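You operate a simulated robot arm through the tools that you are given. There is no shell and no other tool.

You are at the controls of a simulated robot arm. One attempt, no reset.

## Task
Print RECEIVED, then PAID on the pink slip, put it in the green rack and switch the printer off.
Fine: on the low cupboards; the dial ends at PAID.

The check looks at the end state, three seconds after you hand in, the way a careful person would. Anything else that was tipped, shoved, dropped, spilled or broken makes it a failure.

## Robot
A 6-joint arm with a two-finger gripper, fixed in place. Base frame: the origin is on the floor under the middle of its stand, x ahead of it, y to its left, z up; the work surface is at about z = 0.75. Lengths are in m, angles in degrees, forces in N, time in s.
It reaches about 0.718 m from its shoulder. Its first joint turns from -69.0 to 172.0 degrees. Payload 3 kg.
Tool frame: one jaw stands still; the origin (TCP) lies on its face and is the grasp point; the fingertips stand 0.03 m ahead of it; z points along the fingers, y is the line along which they close. The gripper opens to 0.096 m; its body begins 0.053 m behind the TCP.
Orientation is that of the tool frame in the base frame, as a unit quaternion [x, y, z, w]. With the fingers straight down and closing along the base's y, the tool's x points along the base's -x, its y along +y and its z along -z.

## Interface
- The arm moves only by the tool nudge_tool. Its argument "moves" is one flat list of numbers, 7 for each row, row after row: the shift along the tool's x, y, z in m, then the turn, a rotation vector about the tool's x, y, z in rad, then the finger opening in m, from 0 to 0.096. In form: [x, y, z, rx, ry, rz, claw, x, y, z, rx, ry, rz, claw, ...]. A call has 1 to 20 rows; each row is the pose to reach, as a shift and turn from the pose commanded when the call began, along the tool's axes at that moment. A row lasts 0.2 s, in which the tool goes at most 0.05 m and 8.6 degrees; a call with a longer step from one row to the next is refused whole, and so is a gripper value outside its range. A pose out of reach is approached as far as the arm can. The call stops where the force on the tool passes 40 N (or 10 N more than at its start, if that is more) or the arm is blocked; 0.2 s more then pass. Each finger travels about 0.153 m/s and halts on what it meets, pressing with about 25 N; the grip force reading is that of the motor and also rises with nothing between the fingers. The clock runs only during rows and for 0.2 s after the last one: add rows that repeat a pose to give the fingers time. It gives the time, the measured TCP pose, the force on the tool (base axes), the opening and the grip force at its end, in the units of the frame above (readings bear some noise), with the torque about the TCP (base axes, N m) and any sound that the robot's microphone picked up.
- Cameras (640 x 400 px; columns grow to the right, rows downward): "scene" is fixed at [0.0484, -0.6481, 1.5538]; the picture's right is [0.49, -0.87, 0.00], its down [-0.65, -0.37, -0.67] and it looks along [0.58, 0.33, -0.75] (base axes); focal length 337 px, centre (320, 200). "wrist" rides on the gripper at [0.073, 0.022, -0.083] in the tool frame; the picture's right is [-0.29, 0.96, 0.00], its down [-0.66, -0.20, -0.72] and it looks along [-0.69, -0.21, 0.69] (tool axes); focal length 247 px, centre (320, 200). There is no depth. A picture from a camera that has moved, and an enlarged one, comes with that camera's place and axes in the base frame and with its lens.
- grab_frame(camera): a new picture of that camera. It takes no simulated time.
- move_column(by): slides the trunk up (or, below 0, down) by that many m; the arm rides with it, the base frame stays. It gives what a move gives, with no picture.
- close_up(camera, box): a new picture of the part [left, top, right, bottom] of that camera's present view, enlarged. It takes no simulated time.
- finish_job(): hands the job in; it is judged then, once.

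Places have to be worked out from the pictures, the camera data and where the tool is seen. Open the gripper and draw the arm clear of the work before you hand the job in, unless the task says otherwise.

The tools are called after ">>>" by a JSON object that holds its "name" and its "arguments". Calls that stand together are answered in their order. nudge_tool: Moves the arm, as the interface text tells. Its arguments: {"type":"object","properties":{"moves":{"type":"array","items":{"type":"number"}}},"required":["moves"]} The other tools are called the same way: move_column (by) moves the trunk up or down; grab_frame (camera) takes a picture; close_up (camera, box) takes an enlarged picture of a part of a camera's view; finish_job () hands the job in.

At the start:

```text
time: 0.0
eef_pos: [0.3914, -0.3375, 1.2154]
tcp_rot: [0.0, 1.0, -0.001, 0.0]
contact_force: [-1.4, -0.6, -0.4]
wrist_torque: [-0.01, 0.0, 0.02]
width: 0.096
gripper_force: 0.1
trunk travel left (down, up): [-0.699, 0.241]
```

scene: 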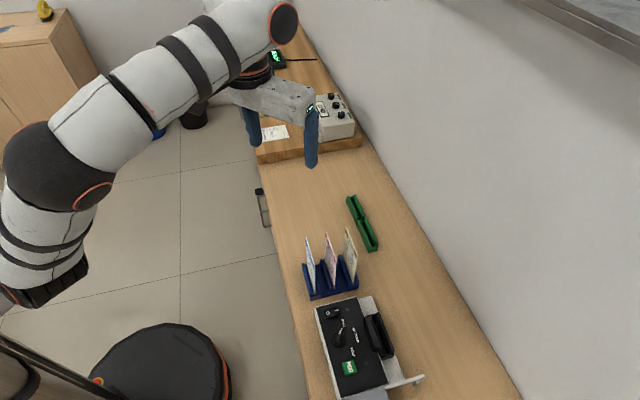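
wrist: 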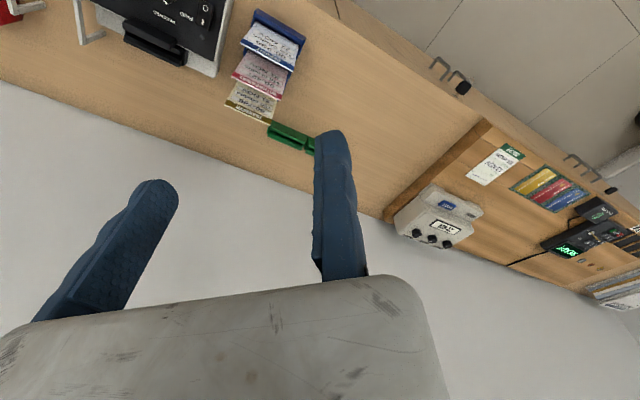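

I start by looking more closely at the printer, slips and racks from both cameras.

>>> {"name": "close_up", "arguments": {"camera": "scene", "box": [280, 280, 440, 400]}}

>>> {"name": "close_up", "arguments": {"camera": "scene", "box": [280, 180, 400, 310]}}

>>> {"name": "close_up", "arguments": {"camera": "wrist", "box": [60, 0, 340, 160]}}

>>> {"name": "close_up", "arguments": {"camera": "wrist", "box": [380, 120, 640, 300]}}

>>> {"name": "close_up", "arguments": {"camera": "scene", "box": [220, 30, 380, 180]}}

```text
3.33 times, centred on (360, 340) of scene
camera zoom: at [0.0484, -0.6481, 1.5538], right [0.49, -0.87, 0.0], down [-0.65, -0.37, -0.67], along [0.58, 0.33, -0.75], focal length 1123 px, centre (187, -267)
```

zoom: 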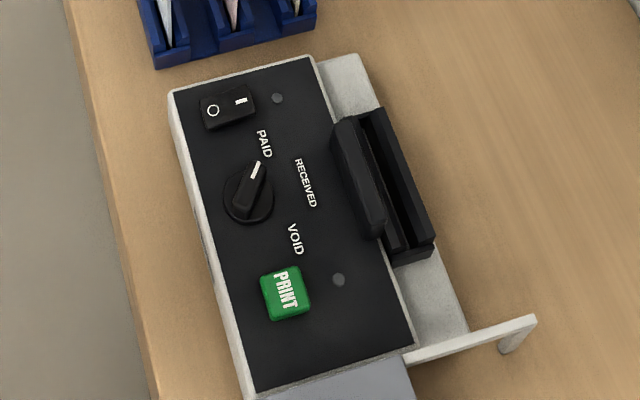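

```text
3.08 times, centred on (340, 245) of scene
camera zoom: at [0.0484, -0.6481, 1.5538], right [0.49, -0.87, 0.0], down [-0.65, -0.37, -0.67], along [0.58, 0.33, -0.75], focal length 1036 px, centre (258, 62)
```

zoom: 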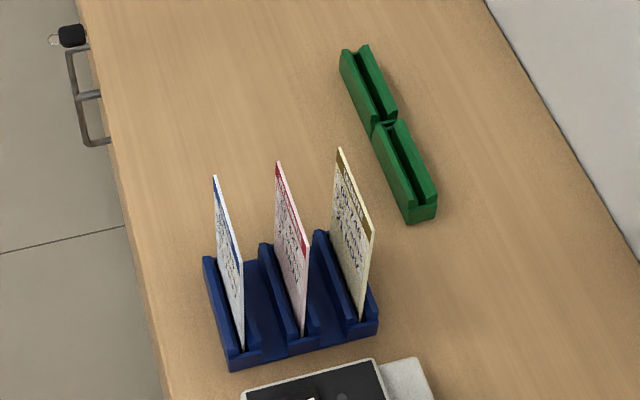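

```text
2.29 times, centred on (200, 80) of wrist
camera zoom: at [0.3182, -0.3139, 1.2968], right [0.29, 0.96, 0.0], down [0.66, -0.2, 0.72], along [0.69, -0.21, -0.69], focal length 564 px, centre (594, 474)
```

zoom: 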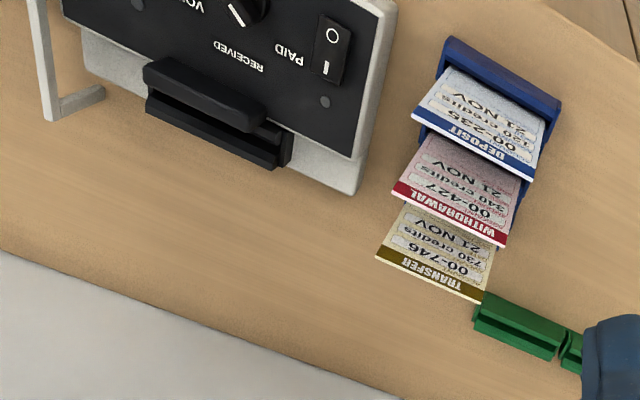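

```text
2.22 times, centred on (510, 210) of wrist
camera zoom: at [0.3182, -0.3139, 1.2968], right [0.29, 0.96, 0.0], down [0.66, -0.2, 0.72], along [0.69, -0.21, -0.69], focal length 549 px, centre (-102, 178)
```

zoom: 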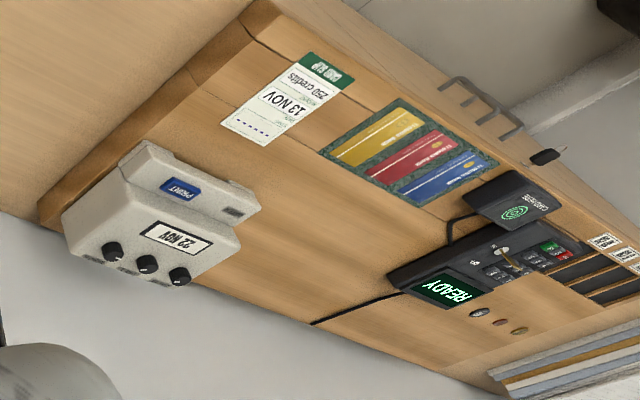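

```text
2.67 times, centred on (300, 105) of scene
camera zoom: at [0.0484, -0.6481, 1.5538], right [0.49, -0.87, 0.0], down [-0.65, -0.37, -0.67], along [0.58, 0.33, -0.75], focal length 898 px, centre (373, 453)
```

zoom: 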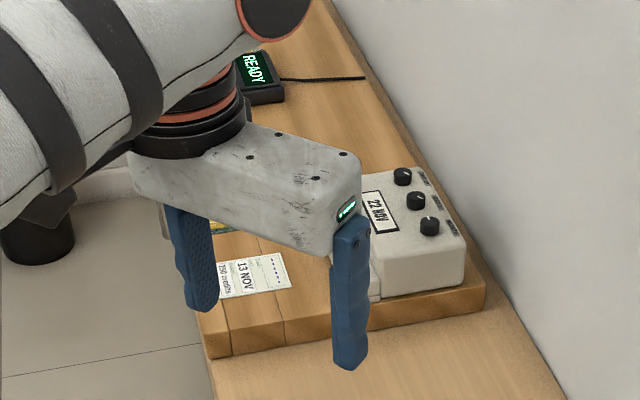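

The printer (rocker, dial, PRINT, slot) sits around (0.3, -0.6), with the blue slip rack near (0.44, -0.455) and the green rack near (0.65, -0.45); everything is turned about 45° from the base. I turn the tool 135° about its z so the jaws close across the slips and the wrist camera looks back at the printer.

>>> {"name": "nudge_tool", "arguments": {"moves": [0, 0, 0, 0, 0, 0.147, 0.096, 0, 0, 0, 0, 0, 0.294, 0.096, 0, 0, 0, 0, 0, 0.441, 0.096, 0, 0, 0, 0, 0, 0.588, 0.096, 0, 0, 0, 0, 0, 0.735, 0.096, 0, 0, 0, 0, 0, 0.882, 0.096, 0, 0, 0, 0, 0, 1.029, 0.096, 0, 0, 0, 0, 0, 1.176, 0.096, 0, 0, 0, 0, 0, 1.323, 0.096, 0, 0, 0, 0, 0, 1.47, 0.096, 0, 0, 0, 0, 0, 1.617, 0.096, 0, 0, 0, 0, 0, 1.764, 0.096, 0, 0, 0, 0, 0, 1.911, 0.096, 0, 0, 0, 0, 0, 2.058, 0.096, 0, 0, 0, 0, 0, 2.205, 0.096, 0, 0, 0, 0, 0, 2.352, 0.096, 0, 0, 0, 0, 0, 2.356, 0.096]}}

```text
time: 3.6
eef_pos: [-0.0506, -0.632, 1.1381]
tcp_rot: [0.782, 0.623, 0.0, -0.013]
contact_force: [-0.7, 0.8, 0.2]
wrist_torque: [0.0, -0.02, -0.01]
width: 0.0959
gripper_force: 0.2
out of reach, approached as far as the arm can: row 1, 2, 3, 4, 5, 6, 7, 8, 9, 10, 11, 12, 13, 14, 15, 16, 17
trunk travel left (down, up): [-0.699, 0.241]
```

The turn was out of reach at that pose and the arm drifted to (-0.05, -0.63), so I look at the scene before doing anything else.

>>> {"name": "grab_frame", "arguments": {"camera": "scene"}}

>>> {"name": "grab_frame", "arguments": {"camera": "wrist"}}

```text
taken
```

scene: 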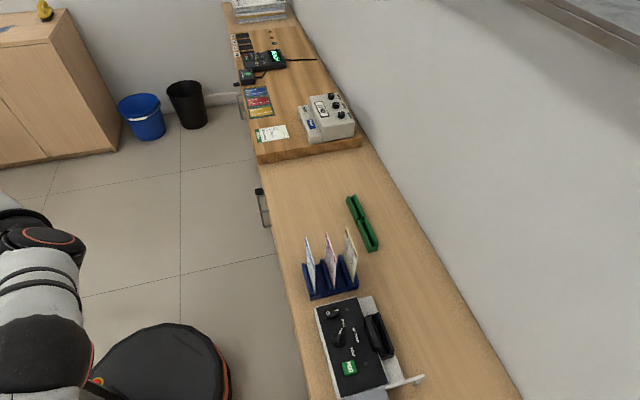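

```text
taken
camera wrist: at [-0.0106, -0.5671, 1.2225], right [0.87, -0.5, -0.02], down [-0.33, -0.61, 0.71], along [-0.37, -0.61, -0.7], focal length 247 px, centre (320, 200)
```

wrist: 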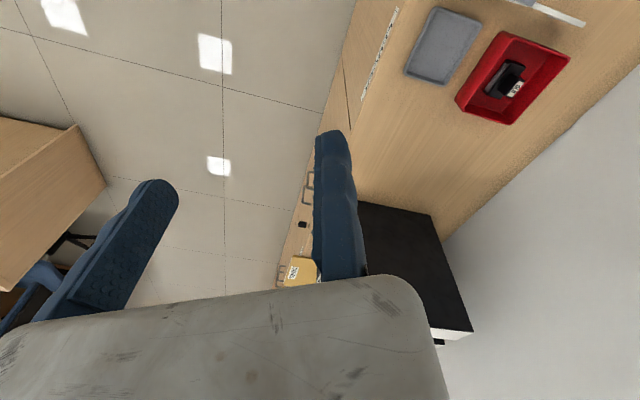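

The table is undisturbed. I send a null row to learn whether the reference pose is the unreachable one or where the arm actually stopped.

>>> {"name": "nudge_tool", "arguments": {"moves": [0, 0, 0, 0, 0, 0, 0.096]}}

```text
time: 4.0
eef_pos: [-0.0494, -0.6332, 1.1396]
tcp_rot: [0.781, 0.624, 0.001, -0.013]
contact_force: [-0.1, 0.1, 0.1]
wrist_torque: [0.01, 0.02, 0.02]
width: 0.0961
gripper_force: 0.1
trunk travel left (down, up): [-0.699, 0.241]
```

The reference is the pose the arm actually reached. I go back to the starting position and orientation along a straight line, well above everything.

>>> {"name": "nudge_tool", "arguments": {"moves": [0.0277, 0.0259, -0.0054, 0.0003, -0.0023, -0.1281, 0.096, 0.0553, 0.0519, -0.0108, 0.0005, -0.0045, -0.2562, 0.096, 0.083, 0.0778, -0.0162, 0.0008, -0.0068, -0.3843, 0.096, 0.1106, 0.1038, -0.0217, 0.001, -0.009, -0.5124, 0.096, 0.1383, 0.1297, -0.0271, 0.0013, -0.0113, -0.6405, 0.096, 0.1659, 0.1557, -0.0325, 0.0016, -0.0136, -0.7686, 0.096, 0.1936, 0.1816, -0.0379, 0.0018, -0.0158, -0.8966, 0.096, 0.2212, 0.2075, -0.0433, 0.0021, -0.0181, -1.0247, 0.096, 0.2489, 0.2335, -0.0487, 0.0023, -0.0203, -1.1528, 0.096, 0.2765, 0.2594, -0.0541, 0.0026, -0.0226, -1.2809, 0.096, 0.3042, 0.2854, -0.0596, 0.0029, -0.0249, -1.409, 0.096, 0.3318, 0.3113, -0.065, 0.0031, -0.0271, -1.5371, 0.096, 0.3595, 0.3373, -0.0704, 0.0034, -0.0294, -1.6652, 0.096, 0.3871, 0.3632, -0.0758, 0.0036, -0.0317, -1.7932, 0.096]}}

```text
time: 7.0
eef_pos: [0.3931, -0.342, 1.2225]
tcp_rot: [0.0, 1.0, -0.001, -0.002]
contact_force: [-0.2, 0.7, 0.5]
wrist_torque: [0.0, 0.05, 0.0]
width: 0.0959
gripper_force: 0.0
out of reach, approached as far as the arm can: row 1, 2, 3, 4, 5, 6, 7, 8, 9, 10, 11, 12
trunk travel left (down, up): [-0.699, 0.241]
```

Back at the start pose. Now I try the turn the other way, -45° about tool z, which puts tool y at right angles to the slips pointing toward the robot.

>>> {"name": "nudge_tool", "arguments": {"moves": [0, 0, 0, 0, 0, -0.131, 0.096, 0, 0, 0, 0, 0, -0.262, 0.096, 0, 0, 0, 0, 0, -0.393, 0.096]}}

```text
time: 7.8
eef_pos: [0.3887, -0.3443, 1.2246]
tcp_rot: [-0.196, 0.981, 0.0, 0.0]
contact_force: [-0.5, 0.2, -0.2]
wrist_torque: [0.02, 0.02, 0.0]
width: 0.0962
gripper_force: 0.2
trunk travel left (down, up): [-0.699, 0.241]
```

That direction is reachable. I finish the turn to 45°.

>>> {"name": "nudge_tool", "arguments": {"moves": [0, 0, 0, 0, 0, -0.131, 0.096, 0, 0, 0, 0, 0, -0.262, 0.096, 0, 0, 0, 0, 0, -0.393, 0.096]}}

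>>> {"name": "grab_frame", "arguments": {"camera": "scene"}}

>>> {"name": "grab_frame", "arguments": {"camera": "wrist"}}

```text
time: 8.6
eef_pos: [0.3875, -0.3446, 1.2241]
tcp_rot: [-0.383, 0.924, 0.0, 0.0]
contact_force: [-0.3, -0.5, -0.1]
wrist_torque: [0.01, -0.03, 0.02]
width: 0.0959
gripper_force: 0.1
trunk travel left (down, up): [-0.699, 0.241]
```

```text
taken
```

scene: 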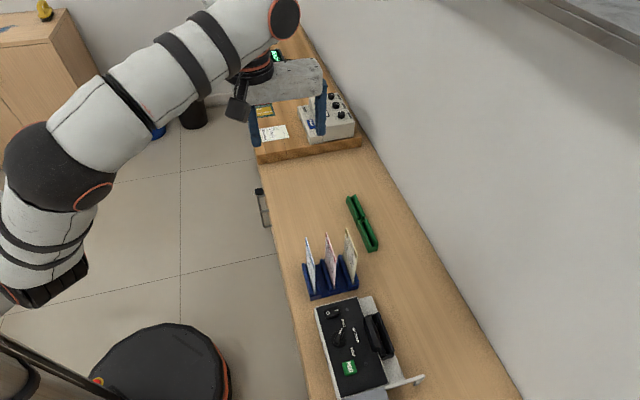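

```text
taken
camera wrist: at [0.32, -0.3796, 1.3062], right [-0.47, 0.88, 0.0], down [0.61, 0.33, 0.72], along [0.64, 0.34, -0.69], focal length 247 px, centre (320, 200)
```

wrist: 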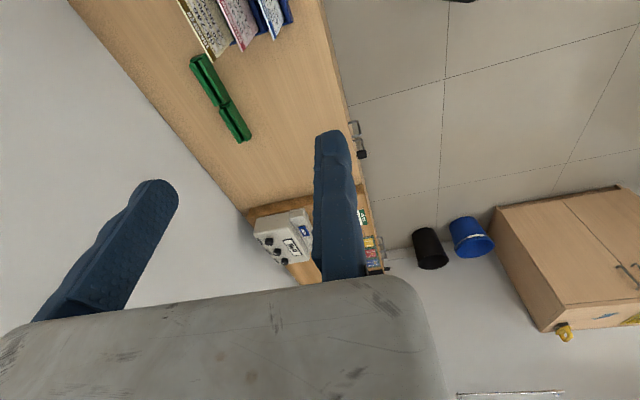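

The turn worked: tool y now points along (-0.707, 0.707). I zoom in on the printer parts and slips for accurate measurements.

>>> {"name": "close_up", "arguments": {"camera": "scene", "box": [316, 296, 364, 326]}}

>>> {"name": "close_up", "arguments": {"camera": "scene", "box": [324, 310, 372, 340]}}

>>> {"name": "close_up", "arguments": {"camera": "scene", "box": [354, 306, 402, 350]}}

>>> {"name": "close_up", "arguments": {"camera": "scene", "box": [298, 226, 366, 304]}}

>>> {"name": "close_up", "arguments": {"camera": "scene", "box": [336, 186, 390, 258]}}

>>> {"name": "close_up", "arguments": {"camera": "scene", "box": [330, 340, 430, 400]}}

```text
13.33 times, centred on (340, 311) of scene
camera zoom: at [0.0484, -0.6481, 1.5538], right [0.49, -0.87, 0.0], down [-0.65, -0.37, -0.67], along [0.58, 0.33, -0.75], focal length 4492 px, centre (53, -1280)
```

zoom: 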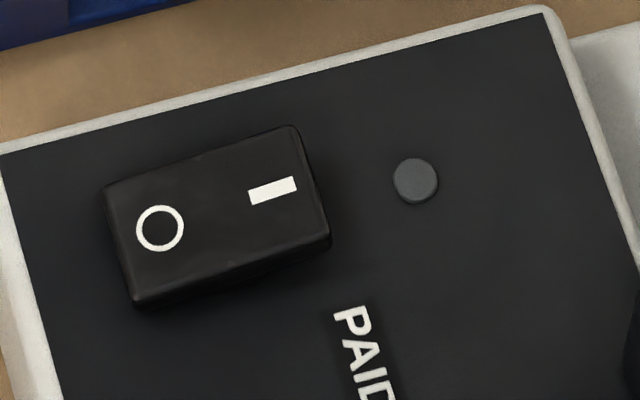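

```text
13.33 times, centred on (348, 325) of scene
camera zoom: at [0.0484, -0.6481, 1.5538], right [0.49, -0.87, 0.0], down [-0.65, -0.37, -0.67], along [0.58, 0.33, -0.75], focal length 4492 px, centre (-53, -1467)
```

zoom: 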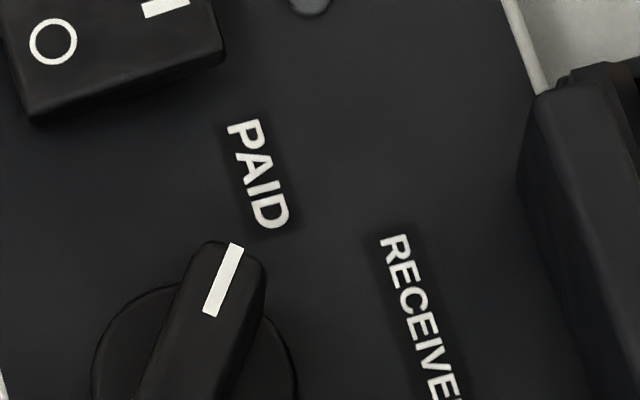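

```text
9.09 times, centred on (378, 328) of scene
camera zoom: at [0.0484, -0.6481, 1.5538], right [0.49, -0.87, 0.0], down [-0.65, -0.37, -0.67], along [0.58, 0.33, -0.75], focal length 3062 px, centre (-207, -964)
```

zoom: 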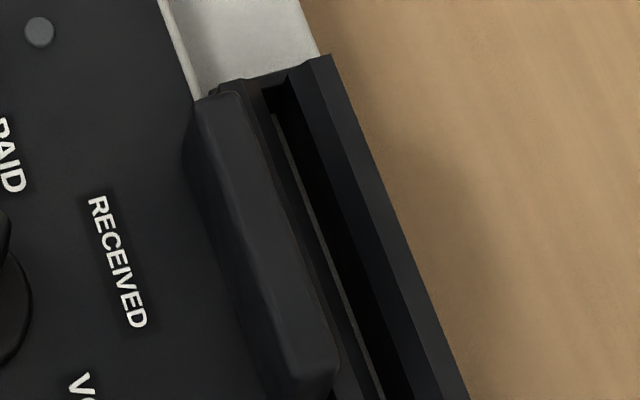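

```text
5.13 times, centred on (332, 265) of scene
camera zoom: at [0.0484, -0.6481, 1.5538], right [0.49, -0.87, 0.0], down [-0.65, -0.37, -0.67], along [0.58, 0.33, -0.75], focal length 1728 px, centre (258, -133)
```

zoom: 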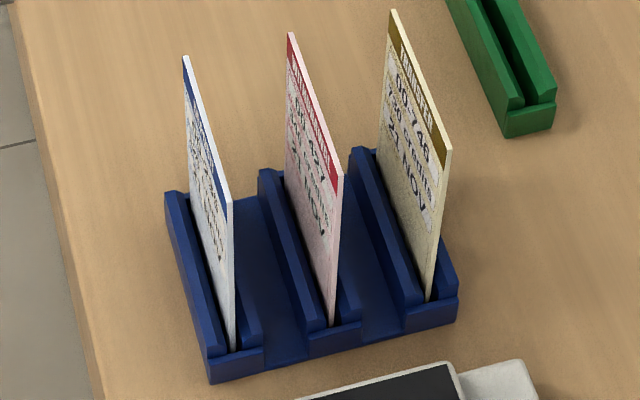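

```text
5.56 times, centred on (363, 222) of scene
camera zoom: at [0.0484, -0.6481, 1.5538], right [0.49, -0.87, 0.0], down [-0.65, -0.37, -0.67], along [0.58, 0.33, -0.75], focal length 1871 px, centre (81, 78)
```

zoom: 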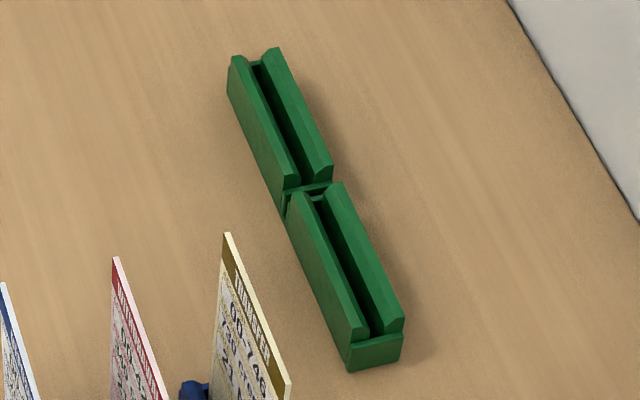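

```text
6.40 times, centred on (380, 370) of scene
camera zoom: at [0.0484, -0.6481, 1.5538], right [0.49, -0.87, 0.0], down [-0.65, -0.37, -0.67], along [0.58, 0.33, -0.75], focal length 2156 px, centre (-64, -888)
```

zoom: 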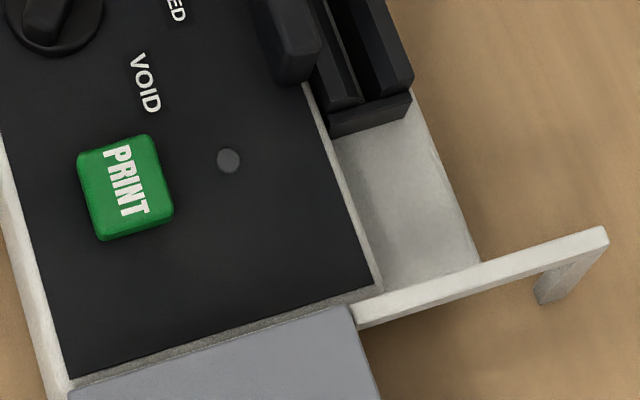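

Lights and the raised "I" side show the printer is off, and its top is at z≈0.80. I zoom in on the dial and on the whole slot.

>>> {"name": "close_up", "arguments": {"camera": "scene", "box": [326, 316, 374, 346]}}

>>> {"name": "close_up", "arguments": {"camera": "scene", "box": [358, 306, 398, 331]}}

>>> {"name": "close_up", "arguments": {"camera": "scene", "box": [358, 331, 398, 356]}}

```text
13.33 times, centred on (350, 331) of scene
camera zoom: at [0.0484, -0.6481, 1.5538], right [0.49, -0.87, 0.0], down [-0.65, -0.37, -0.67], along [0.58, 0.33, -0.75], focal length 4492 px, centre (-80, -1547)
```

zoom: 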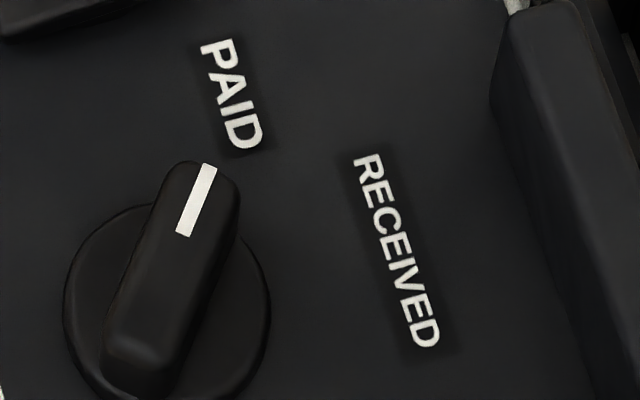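

```text
16.00 times, centred on (378, 318) of scene
camera zoom: at [0.0484, -0.6481, 1.5538], right [0.49, -0.87, 0.0], down [-0.65, -0.37, -0.67], along [0.58, 0.33, -0.75], focal length 5390 px, centre (-608, -1696)
```

zoom: 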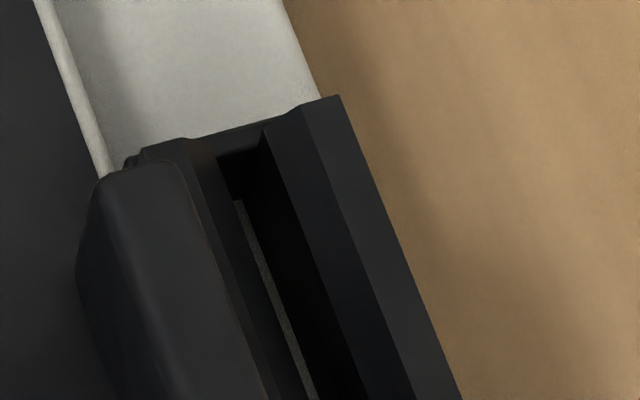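

```text
16.00 times, centred on (378, 344) of scene
camera zoom: at [0.0484, -0.6481, 1.5538], right [0.49, -0.87, 0.0], down [-0.65, -0.37, -0.67], along [0.58, 0.33, -0.75], focal length 5390 px, centre (-608, -2096)
```

zoom: 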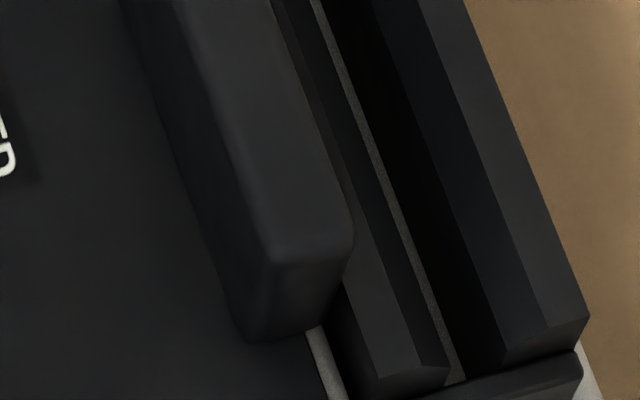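

The slot is a V-groove with closed ends, parallel to the counter. Before planning the dial turn I test how far the wrist can turn in this direction, in small calls.

>>> {"name": "nudge_tool", "arguments": {"moves": [0, 0, 0, 0, 0, -0.145, 0.096, 0, 0, 0, 0, 0, -0.29, 0.096, 0, 0, 0, 0, 0, -0.435, 0.096, 0, 0, 0, 0, 0, -0.58, 0.096]}}

```text
time: 9.6
eef_pos: [0.388, -0.3449, 1.2238]
tcp_rot: [-0.632, 0.775, 0.0, -0.001]
contact_force: [-0.4, 0.4, -0.2]
wrist_torque: [0.0, -0.02, 0.0]
width: 0.0961
gripper_force: 0.1
trunk travel left (down, up): [-0.699, 0.241]
```

Still reachable at about 168° azimuth. I keep going in the same direction.

>>> {"name": "nudge_tool", "arguments": {"moves": [0, 0, 0, 0, 0, -0.145, 0.096, 0, 0, 0, 0, 0, -0.29, 0.096, 0, 0, 0, 0, 0, -0.435, 0.096, 0, 0, 0, 0, 0, -0.58, 0.096, 0, 0, 0, 0, 0, -0.725, 0.096, 0, 0, 0, 0, 0, -0.87, 0.096]}}

```text
time: 11.0
eef_pos: [0.3875, -0.3437, 1.2246]
tcp_rot: [0.9, -0.436, 0.0, 0.001]
contact_force: [-0.2, -0.6, 1.3]
wrist_torque: [-0.04, 0.01, 0.0]
width: 0.0963
gripper_force: 0.0
trunk travel left (down, up): [-0.699, 0.241]
```

Reachable at 218° too. I continue toward 315°.

>>> {"name": "nudge_tool", "arguments": {"moves": [0, 0, 0, 0, 0, -0.145, 0.096, 0, 0, 0, 0, 0, -0.29, 0.096, 0, 0, 0, 0, 0, -0.435, 0.096, 0, 0, 0, 0, 0, -0.58, 0.096, 0, 0, 0, 0, 0, -0.725, 0.096, 0, 0, 0, 0, 0, -0.87, 0.096]}}

```text
time: 12.4
eef_pos: [0.3884, -0.3453, 1.2235]
tcp_rot: [1.0, -0.017, -0.001, 0.0]
contact_force: [-0.5, 1.1, 0.5]
wrist_torque: [0.0, 0.01, 0.01]
width: 0.096
gripper_force: 0.1
trunk travel left (down, up): [-0.699, 0.241]
```

Reachable at 268°. I complete the turn to 315°, where tool y points toward the wall and the camera faces the printer.

>>> {"name": "nudge_tool", "arguments": {"moves": [0, 0, 0, 0, 0, -0.137, 0.096, 0, 0, 0, 0, 0, -0.274, 0.096, 0, 0, 0, 0, 0, -0.411, 0.096, 0, 0, 0, 0, 0, -0.547, 0.096, 0, 0, 0, 0, 0, -0.684, 0.096, 0, 0, 0, 0, 0, -0.82, 0.096]}}

>>> {"name": "grab_frame", "arguments": {"camera": "wrist"}}

>>> {"name": "grab_frame", "arguments": {"camera": "scene"}}

```text
time: 13.8
eef_pos: [0.3882, -0.3445, 1.2237]
tcp_rot: [0.924, 0.383, -0.001, 0.001]
contact_force: [-0.3, 0.1, -0.3]
wrist_torque: [0.01, 0.02, -0.01]
width: 0.0959
gripper_force: 0.2
trunk travel left (down, up): [-0.699, 0.241]
```

```text
taken
camera wrist: at [0.4558, -0.3072, 1.3055], right [0.47, -0.88, 0.0], down [-0.61, -0.32, 0.72], along [-0.64, -0.34, -0.69], focal length 247 px, centre (320, 200)
```

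wrist: 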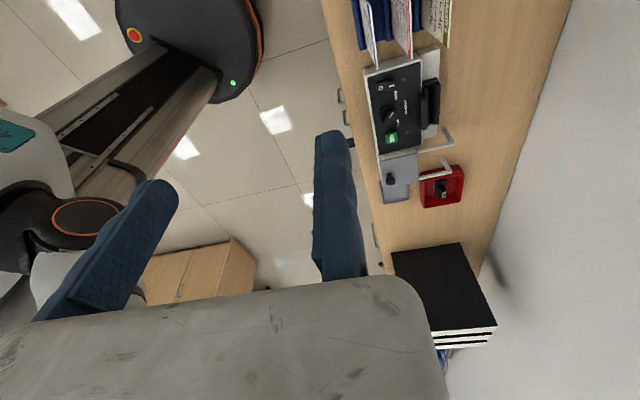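

```text
taken
```

scene: 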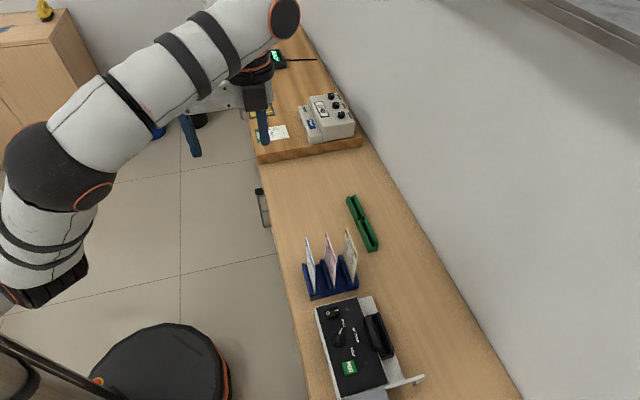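

The full turn is reachable and the wrist camera now sees the printer from a second direction. I zoom in for stereo measurements.

>>> {"name": "close_up", "arguments": {"camera": "wrist", "box": [360, 40, 480, 115]}}

>>> {"name": "close_up", "arguments": {"camera": "wrist", "box": [345, 0, 465, 75]}}

>>> {"name": "close_up", "arguments": {"camera": "wrist", "box": [360, 100, 480, 215]}}

```text
5.33 times, centred on (420, 78) of wrist
camera zoom: at [0.4558, -0.3072, 1.3055], right [0.47, -0.88, 0.0], down [-0.61, -0.32, 0.72], along [-0.64, -0.34, -0.69], focal length 1317 px, centre (-213, 853)
```

zoom: 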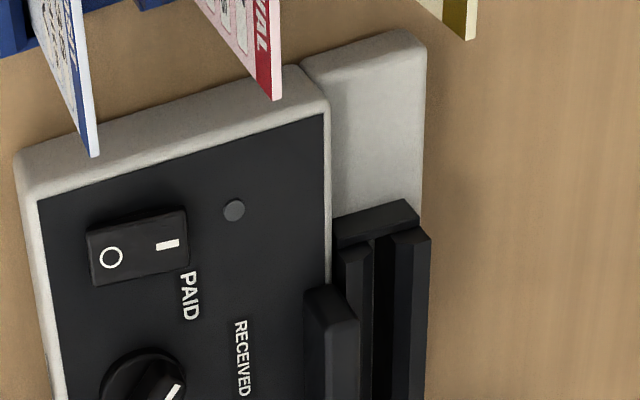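

```text
5.33 times, centred on (405, 38) of wrist
camera zoom: at [0.4558, -0.3072, 1.3055], right [0.47, -0.88, 0.0], down [-0.61, -0.32, 0.72], along [-0.64, -0.34, -0.69], focal length 1317 px, centre (-133, 1067)
```

zoom: 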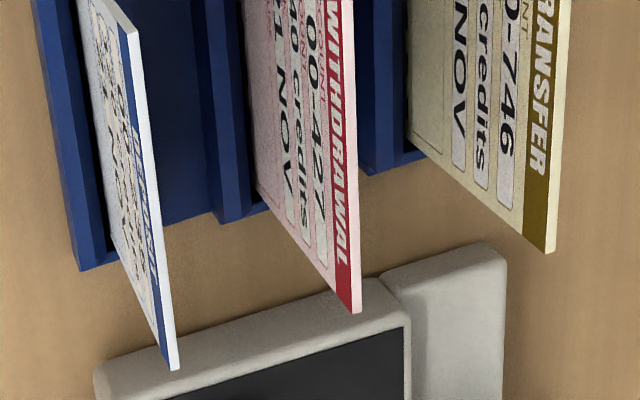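

```text
3.48 times, centred on (420, 158) of wrist
camera zoom: at [0.4558, -0.3072, 1.3055], right [0.47, -0.88, 0.0], down [-0.61, -0.32, 0.72], along [-0.64, -0.34, -0.69], focal length 859 px, centre (-28, 348)
```

zoom: 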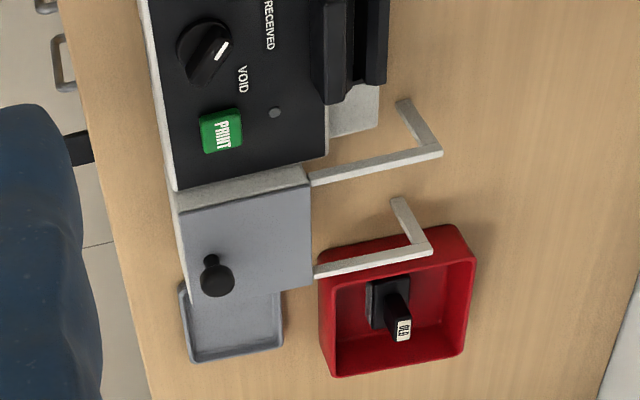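

Stereo puts the pink slip at v≈0.633, u from -0.047 to 0.032, top z≈0.906. It puts the slot centre near (0.355, -0.628, rim 0.806) and the green rack's near slot at about (0.609, -0.486). I test reach over the green rack while staying above z=1.0.

>>> {"name": "nudge_tool", "arguments": {"moves": [0.007, 0.032, 0.0275, 0, 0, 0, 0.096, 0.014, 0.064, 0.055, 0, 0, 0, 0.096, 0.021, 0.096, 0.0825, 0, 0, 0, 0.096, 0.028, 0.128, 0.11, 0, 0, 0, 0.096, 0.035, 0.16, 0.1375, 0, 0, 0, 0.096, 0.042, 0.192, 0.165, 0, 0, 0, 0.096]}}

```text
time: 15.2
eef_pos: [0.5219, -0.4084, 1.0677]
tcp_rot: [0.924, 0.381, 0.0, 0.0]
contact_force: [0.0, 0.5, 0.3]
wrist_torque: [-0.03, 0.02, 0.01]
width: 0.0962
gripper_force: 0.0
out of reach, approached as far as the arm can: row 5, 6
trunk travel left (down, up): [-0.699, 0.241]
```

Radius 0.66 is the limit at this shoulder height, so the wrist is well above the shoulder. I raise the trunk 0.15 and then lower the tool relative to it to gain horizontal reach.

>>> {"name": "move_column", "arguments": {"by": 0.15}}

```text
time: 16.9
eef_pos: [0.5217, -0.4076, 1.218]
tcp_rot: [0.924, 0.382, 0.0, 0.001]
contact_force: [-0.2, 0.2, 0.1]
wrist_torque: [0.01, -0.02, 0.01]
width: 0.096
gripper_force: 0.0
trunk travel left (down, up): [-0.849, 0.091]
```

Now I lower 0.2 and extend outward toward the green rack position at z≈1.01.

>>> {"name": "nudge_tool", "arguments": {"moves": [0, 0, 0.04, 0, 0, 0, 0.096, 0, 0, 0.08, 0, 0, 0, 0.096, 0, 0, 0.12, 0, 0, 0, 0.096, 0, 0, 0.16, 0, 0, 0, 0.096, 0, 0, 0.2, 0, 0, 0, 0.096, 0.0016, 0.03, 0.2, 0, 0, 0, 0.096, 0.0032, 0.06, 0.2, 0, 0, 0, 0.096, 0.0048, 0.09, 0.2, 0, 0, 0, 0.096, 0.0064, 0.1167, 0.2, 0, 0, 0, 0.096]}}

```text
time: 18.9
eef_pos: [0.5044, -0.4238, 1.0537]
tcp_rot: [0.924, 0.382, 0.0, 0.001]
contact_force: [-0.1, -0.1, 0.2]
wrist_torque: [-0.02, -0.02, -0.03]
width: 0.096
gripper_force: 0.0
out of reach, approached as far as the arm can: row 4, 5, 6, 7, 8, 9
trunk travel left (down, up): [-0.849, 0.091]
```

Tool-down reach seems capped at about 0.66 m radius here. The forearm end looked as if it passes beyond the tool, so I look at the arm's configuration before going on.

>>> {"name": "grab_frame", "arguments": {"camera": "scene"}}

>>> {"name": "close_up", "arguments": {"camera": "scene", "box": [0, 0, 400, 250]}}

>>> {"name": "grab_frame", "arguments": {"camera": "wrist"}}

```text
taken
```

scene: 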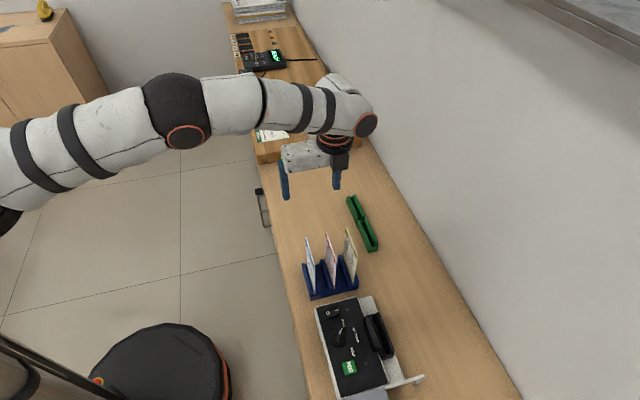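

```text
1.60 times, centred on (200, 125) of scene
camera zoom: at [0.0484, -0.6481, 1.5538], right [0.49, -0.87, 0.0], down [-0.65, -0.37, -0.67], along [0.58, 0.33, -0.75], focal length 539 px, centre (512, 320)
```

zoom: 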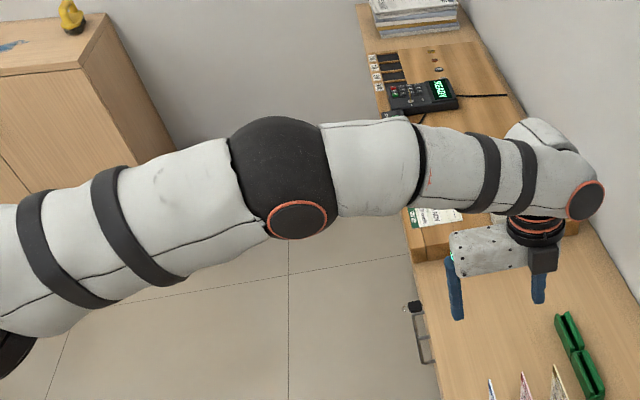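

```text
taken
camera wrist: at [0.5706, -0.3875, 1.1347], right [0.47, -0.88, 0.0], down [-0.61, -0.32, 0.72], along [-0.64, -0.34, -0.69], focal length 247 px, centre (320, 200)
```

wrist: 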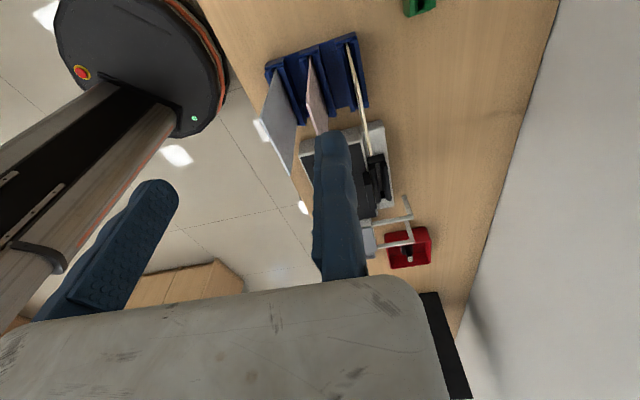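

The arm is nearly straight, so the wrist offset decides the reach. I zoom on the wrist itself to see on which side of the last joint the tool hangs.

>>> {"name": "close_up", "arguments": {"camera": "scene", "box": [250, 60, 400, 210]}}

```text
2.67 times, centred on (325, 135) of scene
camera zoom: at [0.0484, -0.6481, 1.5538], right [0.49, -0.87, 0.0], down [-0.65, -0.37, -0.67], along [0.58, 0.33, -0.75], focal length 898 px, centre (307, 373)
```

zoom: 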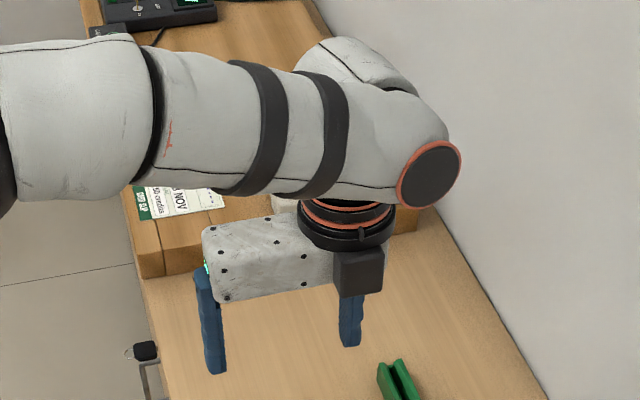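

The arm is straight here, so tool-down reach really ends near 0.66 m. The slot (r≈0.73) and green rack (r≈0.78) therefore need an outward tilt. Gripping the slip by its two side edges, with the jaws closing along the counter, allows that tilt. I draw back, rise and turn tool y to azimuth 225°.

>>> {"name": "nudge_tool", "arguments": {"moves": [-0.0055, -0.009, -0.018, 0, 0, 0.143, 0.096, -0.011, -0.018, -0.036, 0, 0, 0.286, 0.096, -0.0165, -0.027, -0.054, 0, 0, 0.429, 0.096, -0.022, -0.036, -0.072, 0, 0, 0.572, 0.096, -0.0275, -0.045, -0.09, 0, 0, 0.715, 0.096, -0.033, -0.054, -0.108, 0, 0, 0.858, 0.096, -0.0385, -0.063, -0.126, 0, 0, 1.001, 0.096, -0.044, -0.072, -0.144, 0, 0, 1.144, 0.096, -0.0495, -0.081, -0.162, 0, 0, 1.287, 0.096, -0.055, -0.09, -0.18, 0, 0, 1.43, 0.096, -0.06, -0.1, -0.2, 0, 0, 1.5708, 0.096]}}

```text
time: 21.4
eef_pos: [0.3883, -0.3948, 1.2506]
tcp_rot: [0.923, -0.384, 0.001, 0.0]
contact_force: [-0.3, -0.8, 0.4]
wrist_torque: [-0.03, -0.02, 0.01]
width: 0.0959
gripper_force: 0.1
trunk travel left (down, up): [-0.849, 0.091]
```

Now I lower the trunk 0.25, which brings the TCP to z≈1.0, still above the slip tops.

>>> {"name": "move_column", "arguments": {"by": -0.25}}

>>> {"name": "grab_frame", "arguments": {"camera": "scene"}}

>>> {"name": "grab_frame", "arguments": {"camera": "wrist"}}

```text
time: 23.9
eef_pos: [0.3898, -0.3926, 1.0004]
tcp_rot: [0.923, -0.384, 0.001, 0.0]
contact_force: [0.6, 0.3, 0.5]
wrist_torque: [-0.03, 0.01, 0.02]
width: 0.096
gripper_force: 0.2
trunk travel left (down, up): [-0.599, 0.341]
```

```text
taken
```

scene: 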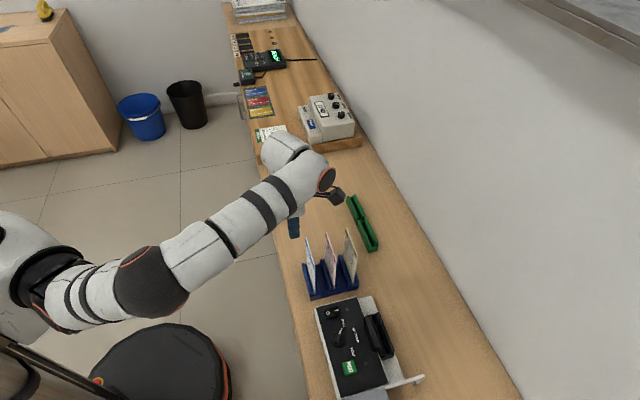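

```text
taken
camera wrist: at [0.4242, -0.4607, 1.0834], right [-0.88, -0.47, 0.0], down [-0.32, 0.61, 0.72], along [-0.34, 0.64, -0.69], focal length 247 px, centre (320, 200)
```

wrist: 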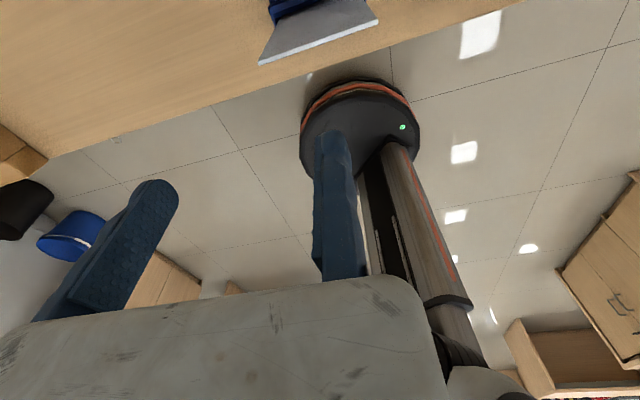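

The arm is well placed now. For the rocker I use tool y azimuth 135°, so the gripper body hangs over the slot side, away from the slips. I turn, close the fingers and move above the "I" end at z≈1.0.

>>> {"name": "nudge_tool", "arguments": {"moves": [0.0068, 0.0108, 0, 0, 0, 0.143, 0.06, 0.0136, 0.0215, 0, 0, 0, 0.286, 0.03, 0.0204, 0.0323, 0, 0, 0, 0.429, 0, 0.0272, 0.0431, 0, 0, 0, 0.572, 0, 0.034, 0.0539, 0, 0, 0, 0.715, 0, 0.0408, 0.0646, 0, 0, 0, 0.858, 0, 0.0476, 0.0754, 0, 0, 0, 1.001, 0, 0.0544, 0.0862, 0, 0, 0, 1.144, 0, 0.0612, 0.097, 0, 0, 0, 1.287, 0, 0.068, 0.1077, 0, 0, 0, 1.43, 0, 0.0748, 0.1185, 0, 0, 0, 1.574, 0, 0.0748, 0.1185, 0, 0, 0, 1.574, 0]}}

>>> {"name": "grab_frame", "arguments": {"camera": "scene"}}

>>> {"name": "grab_frame", "arguments": {"camera": "wrist"}}

```text
time: 26.5
eef_pos: [0.3579, -0.531, 1.001]
tcp_rot: [-0.379, 0.925, -0.001, 0.001]
contact_force: [-0.6, -0.2, -0.9]
wrist_torque: [0.02, 0.01, -0.02]
width: 0.0
gripper_force: 25.2
trunk travel left (down, up): [-0.599, 0.341]
```

```text
taken
```

scene: 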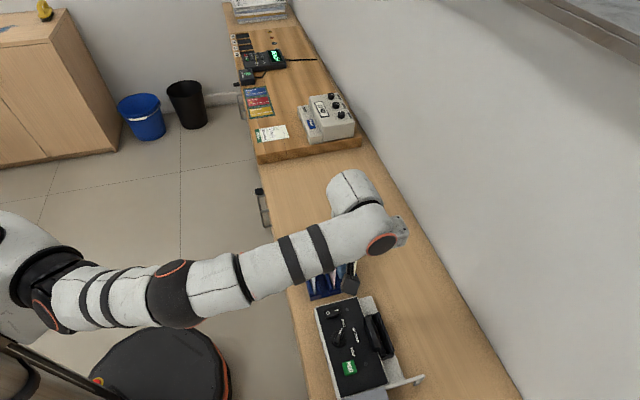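

```text
taken
camera wrist: at [0.2894, -0.5649, 1.0837], right [-0.46, 0.89, 0.0], down [0.61, 0.32, 0.72], along [0.64, 0.33, -0.69], focal length 247 px, centre (320, 200)
```

wrist: 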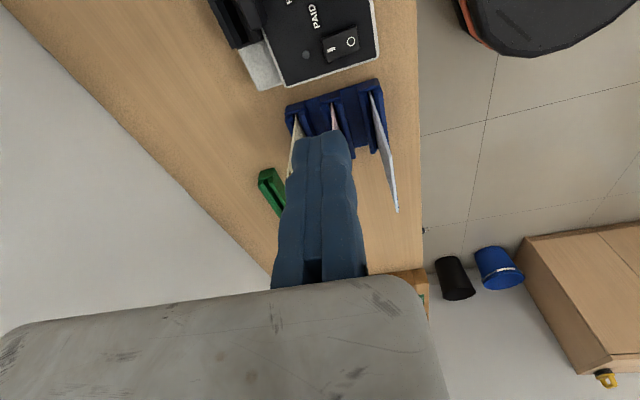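

The fingers are closed and sit above the rocker's "I" end (u≈-0.122, v≈0.629). I descend to about 2 cm above it and check.

>>> {"name": "nudge_tool", "arguments": {"moves": [0, 0, 0.045, 0, 0, 0, 0, 0, 0, 0.09, 0, 0, 0, 0, 0, 0, 0.135, 0, 0, 0, 0]}}

>>> {"name": "close_up", "arguments": {"camera": "scene", "box": [280, 240, 400, 340]}}

>>> {"name": "close_up", "arguments": {"camera": "wrist", "box": [200, 0, 440, 150]}}

```text
time: 27.3
eef_pos: [0.3576, -0.5295, 0.8631]
tcp_rot: [-0.38, 0.925, 0.0, 0.0]
contact_force: [-0.4, 0.8, 0.0]
wrist_torque: [0.0, 0.01, -0.04]
width: 0.0
gripper_force: 25.4
trunk travel left (down, up): [-0.599, 0.341]
```

```text
4.00 times, centred on (340, 290) of scene
camera zoom: at [0.0484, -0.6481, 1.5538], right [0.49, -0.87, 0.0], down [-0.65, -0.37, -0.67], along [0.58, 0.33, -0.75], focal length 1347 px, centre (240, -160)
```

zoom: 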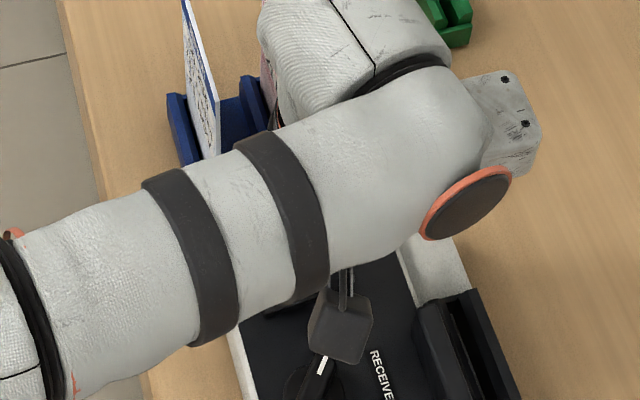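

```text
2.67 times, centred on (320, 75) of wrist
camera zoom: at [0.2895, -0.5647, 0.9458], right [-0.46, 0.89, 0.0], down [0.61, 0.32, 0.72], along [0.64, 0.34, -0.69], focal length 659 px, centre (320, 533)
```

zoom: 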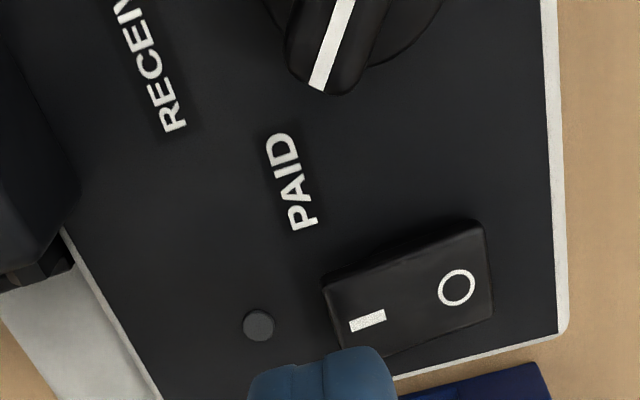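

The wrist view shows the fixed fingertip right over the "I" half of the rocker. I press straight down in small steps.

>>> {"name": "nudge_tool", "arguments": {"moves": [0, 0, 0.012, 0, 0, 0, 0, 0, 0, 0.018, 0, 0, 0, 0, 0, 0, 0.022, 0, 0, 0, 0, 0, 0, 0.025, 0, 0, 0, 0, 0, 0, 0.027, 0, 0, 0, 0]}}

>>> {"name": "close_up", "arguments": {"camera": "wrist", "box": [200, 0, 440, 150]}}

```text
time: 28.5
eef_pos: [0.3578, -0.532, 0.8405]
tcp_rot: [-0.381, 0.925, -0.002, 0.001]
contact_force: [2.5, -2.7, 6.9]
wrist_torque: [-0.07, 0.03, 0.0]
width: 0.0
gripper_force: 25.9
trunk travel left (down, up): [-0.599, 0.341]
```

```text
2.67 times, centred on (320, 75) of wrist
camera zoom: at [0.2891, -0.5653, 0.9223], right [-0.46, 0.89, 0.0], down [0.61, 0.32, 0.72], along [0.64, 0.33, -0.69], focal length 659 px, centre (320, 533)
```

zoom: 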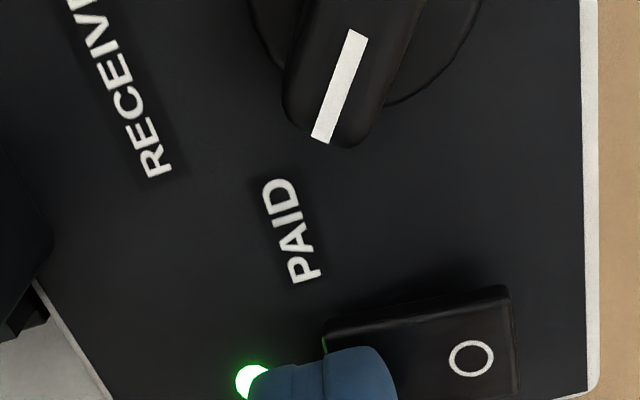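

The power light is green, so the printer is on. I lift straight up to z≈1.0.

>>> {"name": "nudge_tool", "arguments": {"moves": [0, 0, -0.04, 0, 0, 0, 0, 0, 0, -0.08, 0, 0, 0, 0, 0, 0, -0.12, 0, 0, 0, 0, 0, 0, -0.16, 0, 0, 0, 0]}}

>>> {"name": "close_up", "arguments": {"camera": "scene", "box": [300, 280, 440, 400]}}

```text
time: 29.5
eef_pos: [0.3575, -0.5288, 1.0006]
tcp_rot: [-0.38, 0.925, -0.001, 0.0]
contact_force: [-0.4, -0.1, -1.0]
wrist_torque: [0.0, -0.02, 0.0]
width: 0.0
gripper_force: 25.0
trunk travel left (down, up): [-0.599, 0.341]
```

```text
3.33 times, centred on (370, 340) of scene
camera zoom: at [0.0484, -0.6481, 1.5538], right [0.49, -0.87, 0.0], down [-0.65, -0.37, -0.67], along [0.58, 0.33, -0.75], focal length 1123 px, centre (153, -267)
```

zoom: 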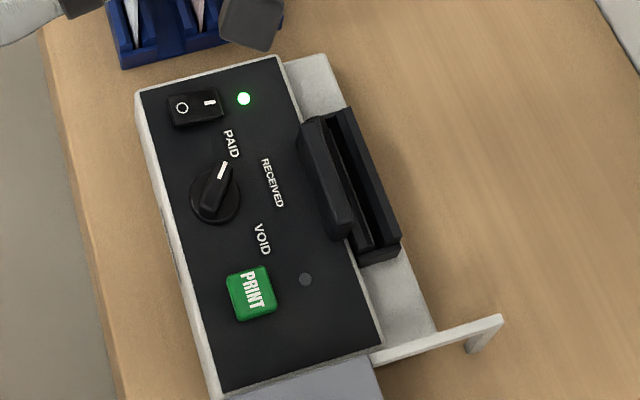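

Power is on. Next comes the dial: its centre is about (0.2965, -0.5545) and the bar points to azimuth ≈8°. I turn to tool y azimuth 278° above it with a partly open gripper.

>>> {"name": "nudge_tool", "arguments": {"moves": [0.0042, 0.0007, 0, 0, 0, -0.1472, 0, 0.0084, 0.0014, 0, 0, 0, -0.2943, 0, 0.0125, 0.002, 0, 0, 0, -0.4415, 0, 0.0167, 0.0027, 0, 0, 0, -0.5886, 0, 0.0209, 0.0034, 0, 0, 0, -0.7358, 0, 0.0251, 0.0041, 0, 0, 0, -0.8829, 0, 0.0292, 0.0048, 0, 0, 0, -1.0301, 0, 0.0334, 0.0055, 0, 0, 0, -1.1772, 0, 0.0376, 0.0061, 0, 0, 0, -1.3244, 0, 0.0418, 0.0068, 0, 0, 0, -1.4715, 0, 0.0459, 0.0075, 0, 0, 0, -1.6187, 0, 0.0501, 0.0082, 0, 0, 0, -1.7658, 0.036, 0.0543, 0.0089, 0, 0, 0, -1.913, 0.036, 0.0585, 0.0096, 0, 0, 0, -2.0601, 0.036, 0.0626, 0.0102, 0, 0, 0, -2.2073, 0.036, 0.0668, 0.0109, 0, 0, 0, -2.3545, 0.036, 0.071, 0.0116, 0, 0, 0, -2.5016, 0.036]}}

>>> {"name": "grab_frame", "arguments": {"camera": "wrist"}}

>>> {"name": "grab_frame", "arguments": {"camera": "scene"}}

```text
time: 33.1
eef_pos: [0.3, -0.572, 0.9998]
tcp_rot: [0.997, 0.072, 0.0, 0.001]
contact_force: [-0.7, -0.5, -0.1]
wrist_torque: [0.02, -0.01, -0.01]
width: 0.036
gripper_force: 0.0
trunk travel left (down, up): [-0.599, 0.341]
```

```text
taken
camera wrist: at [0.3743, -0.5831, 1.082], right [-0.15, -0.99, 0.0], down [-0.68, 0.11, 0.72], along [-0.71, 0.11, -0.69], focal length 247 px, centre (320, 200)
```

wrist: 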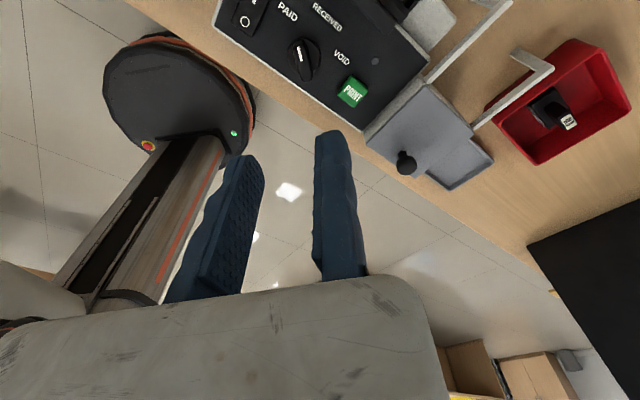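

```text
taken
```

scene: 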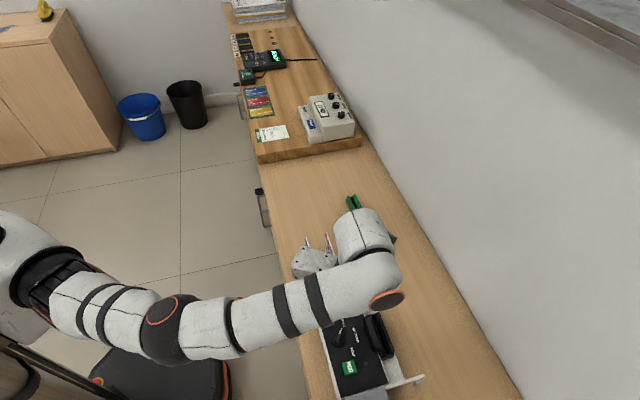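

The tool is level and aligned above the dial. I zoom the wrist view on the dial to refine its centre and angle before going down.

>>> {"name": "close_up", "arguments": {"camera": "wrist", "box": [230, 0, 390, 100]}}

```text
4.00 times, centred on (310, 50) of wrist
camera zoom: at [0.3743, -0.5831, 1.082], right [-0.15, -0.99, 0.0], down [-0.68, 0.11, 0.72], along [-0.71, 0.11, -0.69], focal length 988 px, centre (360, 800)
```

zoom: 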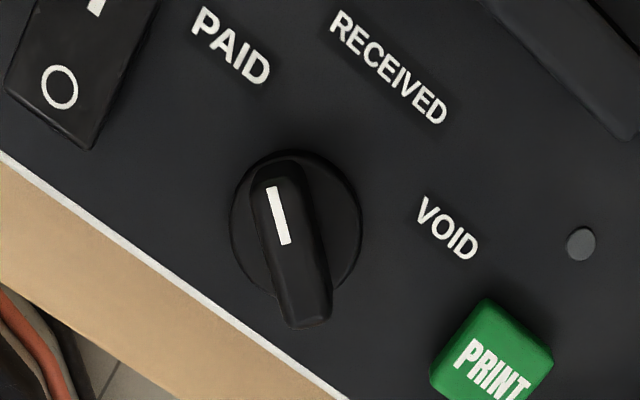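

The dial centre refines to (0.297, -0.555) with the bar near azimuth 7°, so the jaws straddle it with about 1 cm each side. I descend to TCP z≈0.843.

>>> {"name": "nudge_tool", "arguments": {"moves": [0, 0, 0.04, 0, 0, 0, 0.036, 0, 0, 0.08, 0, 0, 0, 0.036, 0, 0, 0.12, 0, 0, 0, 0.036, 0, 0, 0.145, 0, 0, 0, 0.036, 0, 0, 0.157, 0, 0, 0, 0.036]}}

>>> {"name": "grab_frame", "arguments": {"camera": "wrist"}}

>>> {"name": "grab_frame", "arguments": {"camera": "scene"}}

```text
time: 34.3
eef_pos: [0.3179, -0.5673, 0.8756]
tcp_rot: [0.998, 0.07, 0.0, 0.0]
contact_force: [0.2, -0.2, -1.3]
wrist_torque: [0.02, 0.0, -0.02]
width: 0.036
gripper_force: 0.1
out of reach, approached as far as the arm can: row 3, 4, 5
trunk travel left (down, up): [-0.599, 0.341]
```

```text
taken
camera wrist: at [0.394, -0.5793, 0.9585], right [-0.16, -0.99, 0.0], down [-0.68, 0.11, 0.72], along [-0.71, 0.11, -0.69], focal length 247 px, centre (320, 200)
```

wrist: 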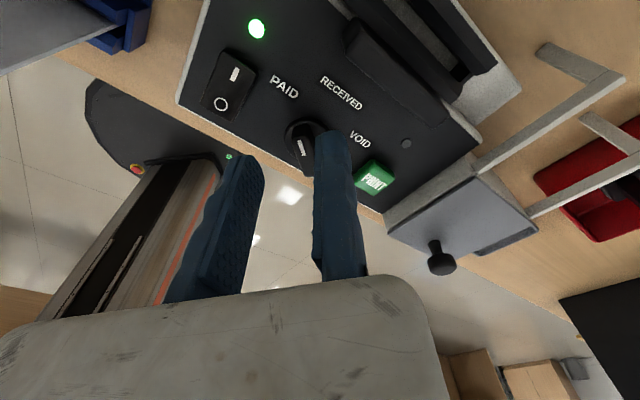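

```text
taken
```

scene: 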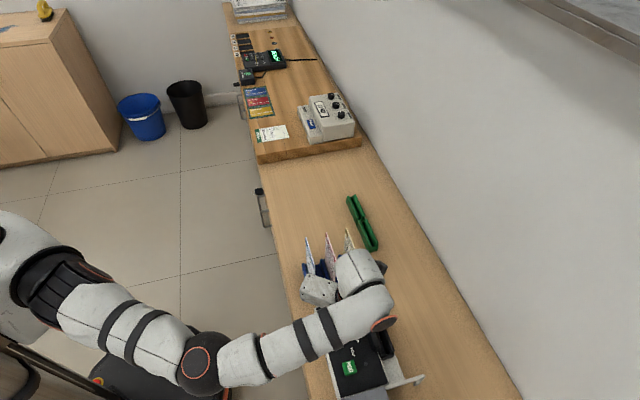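

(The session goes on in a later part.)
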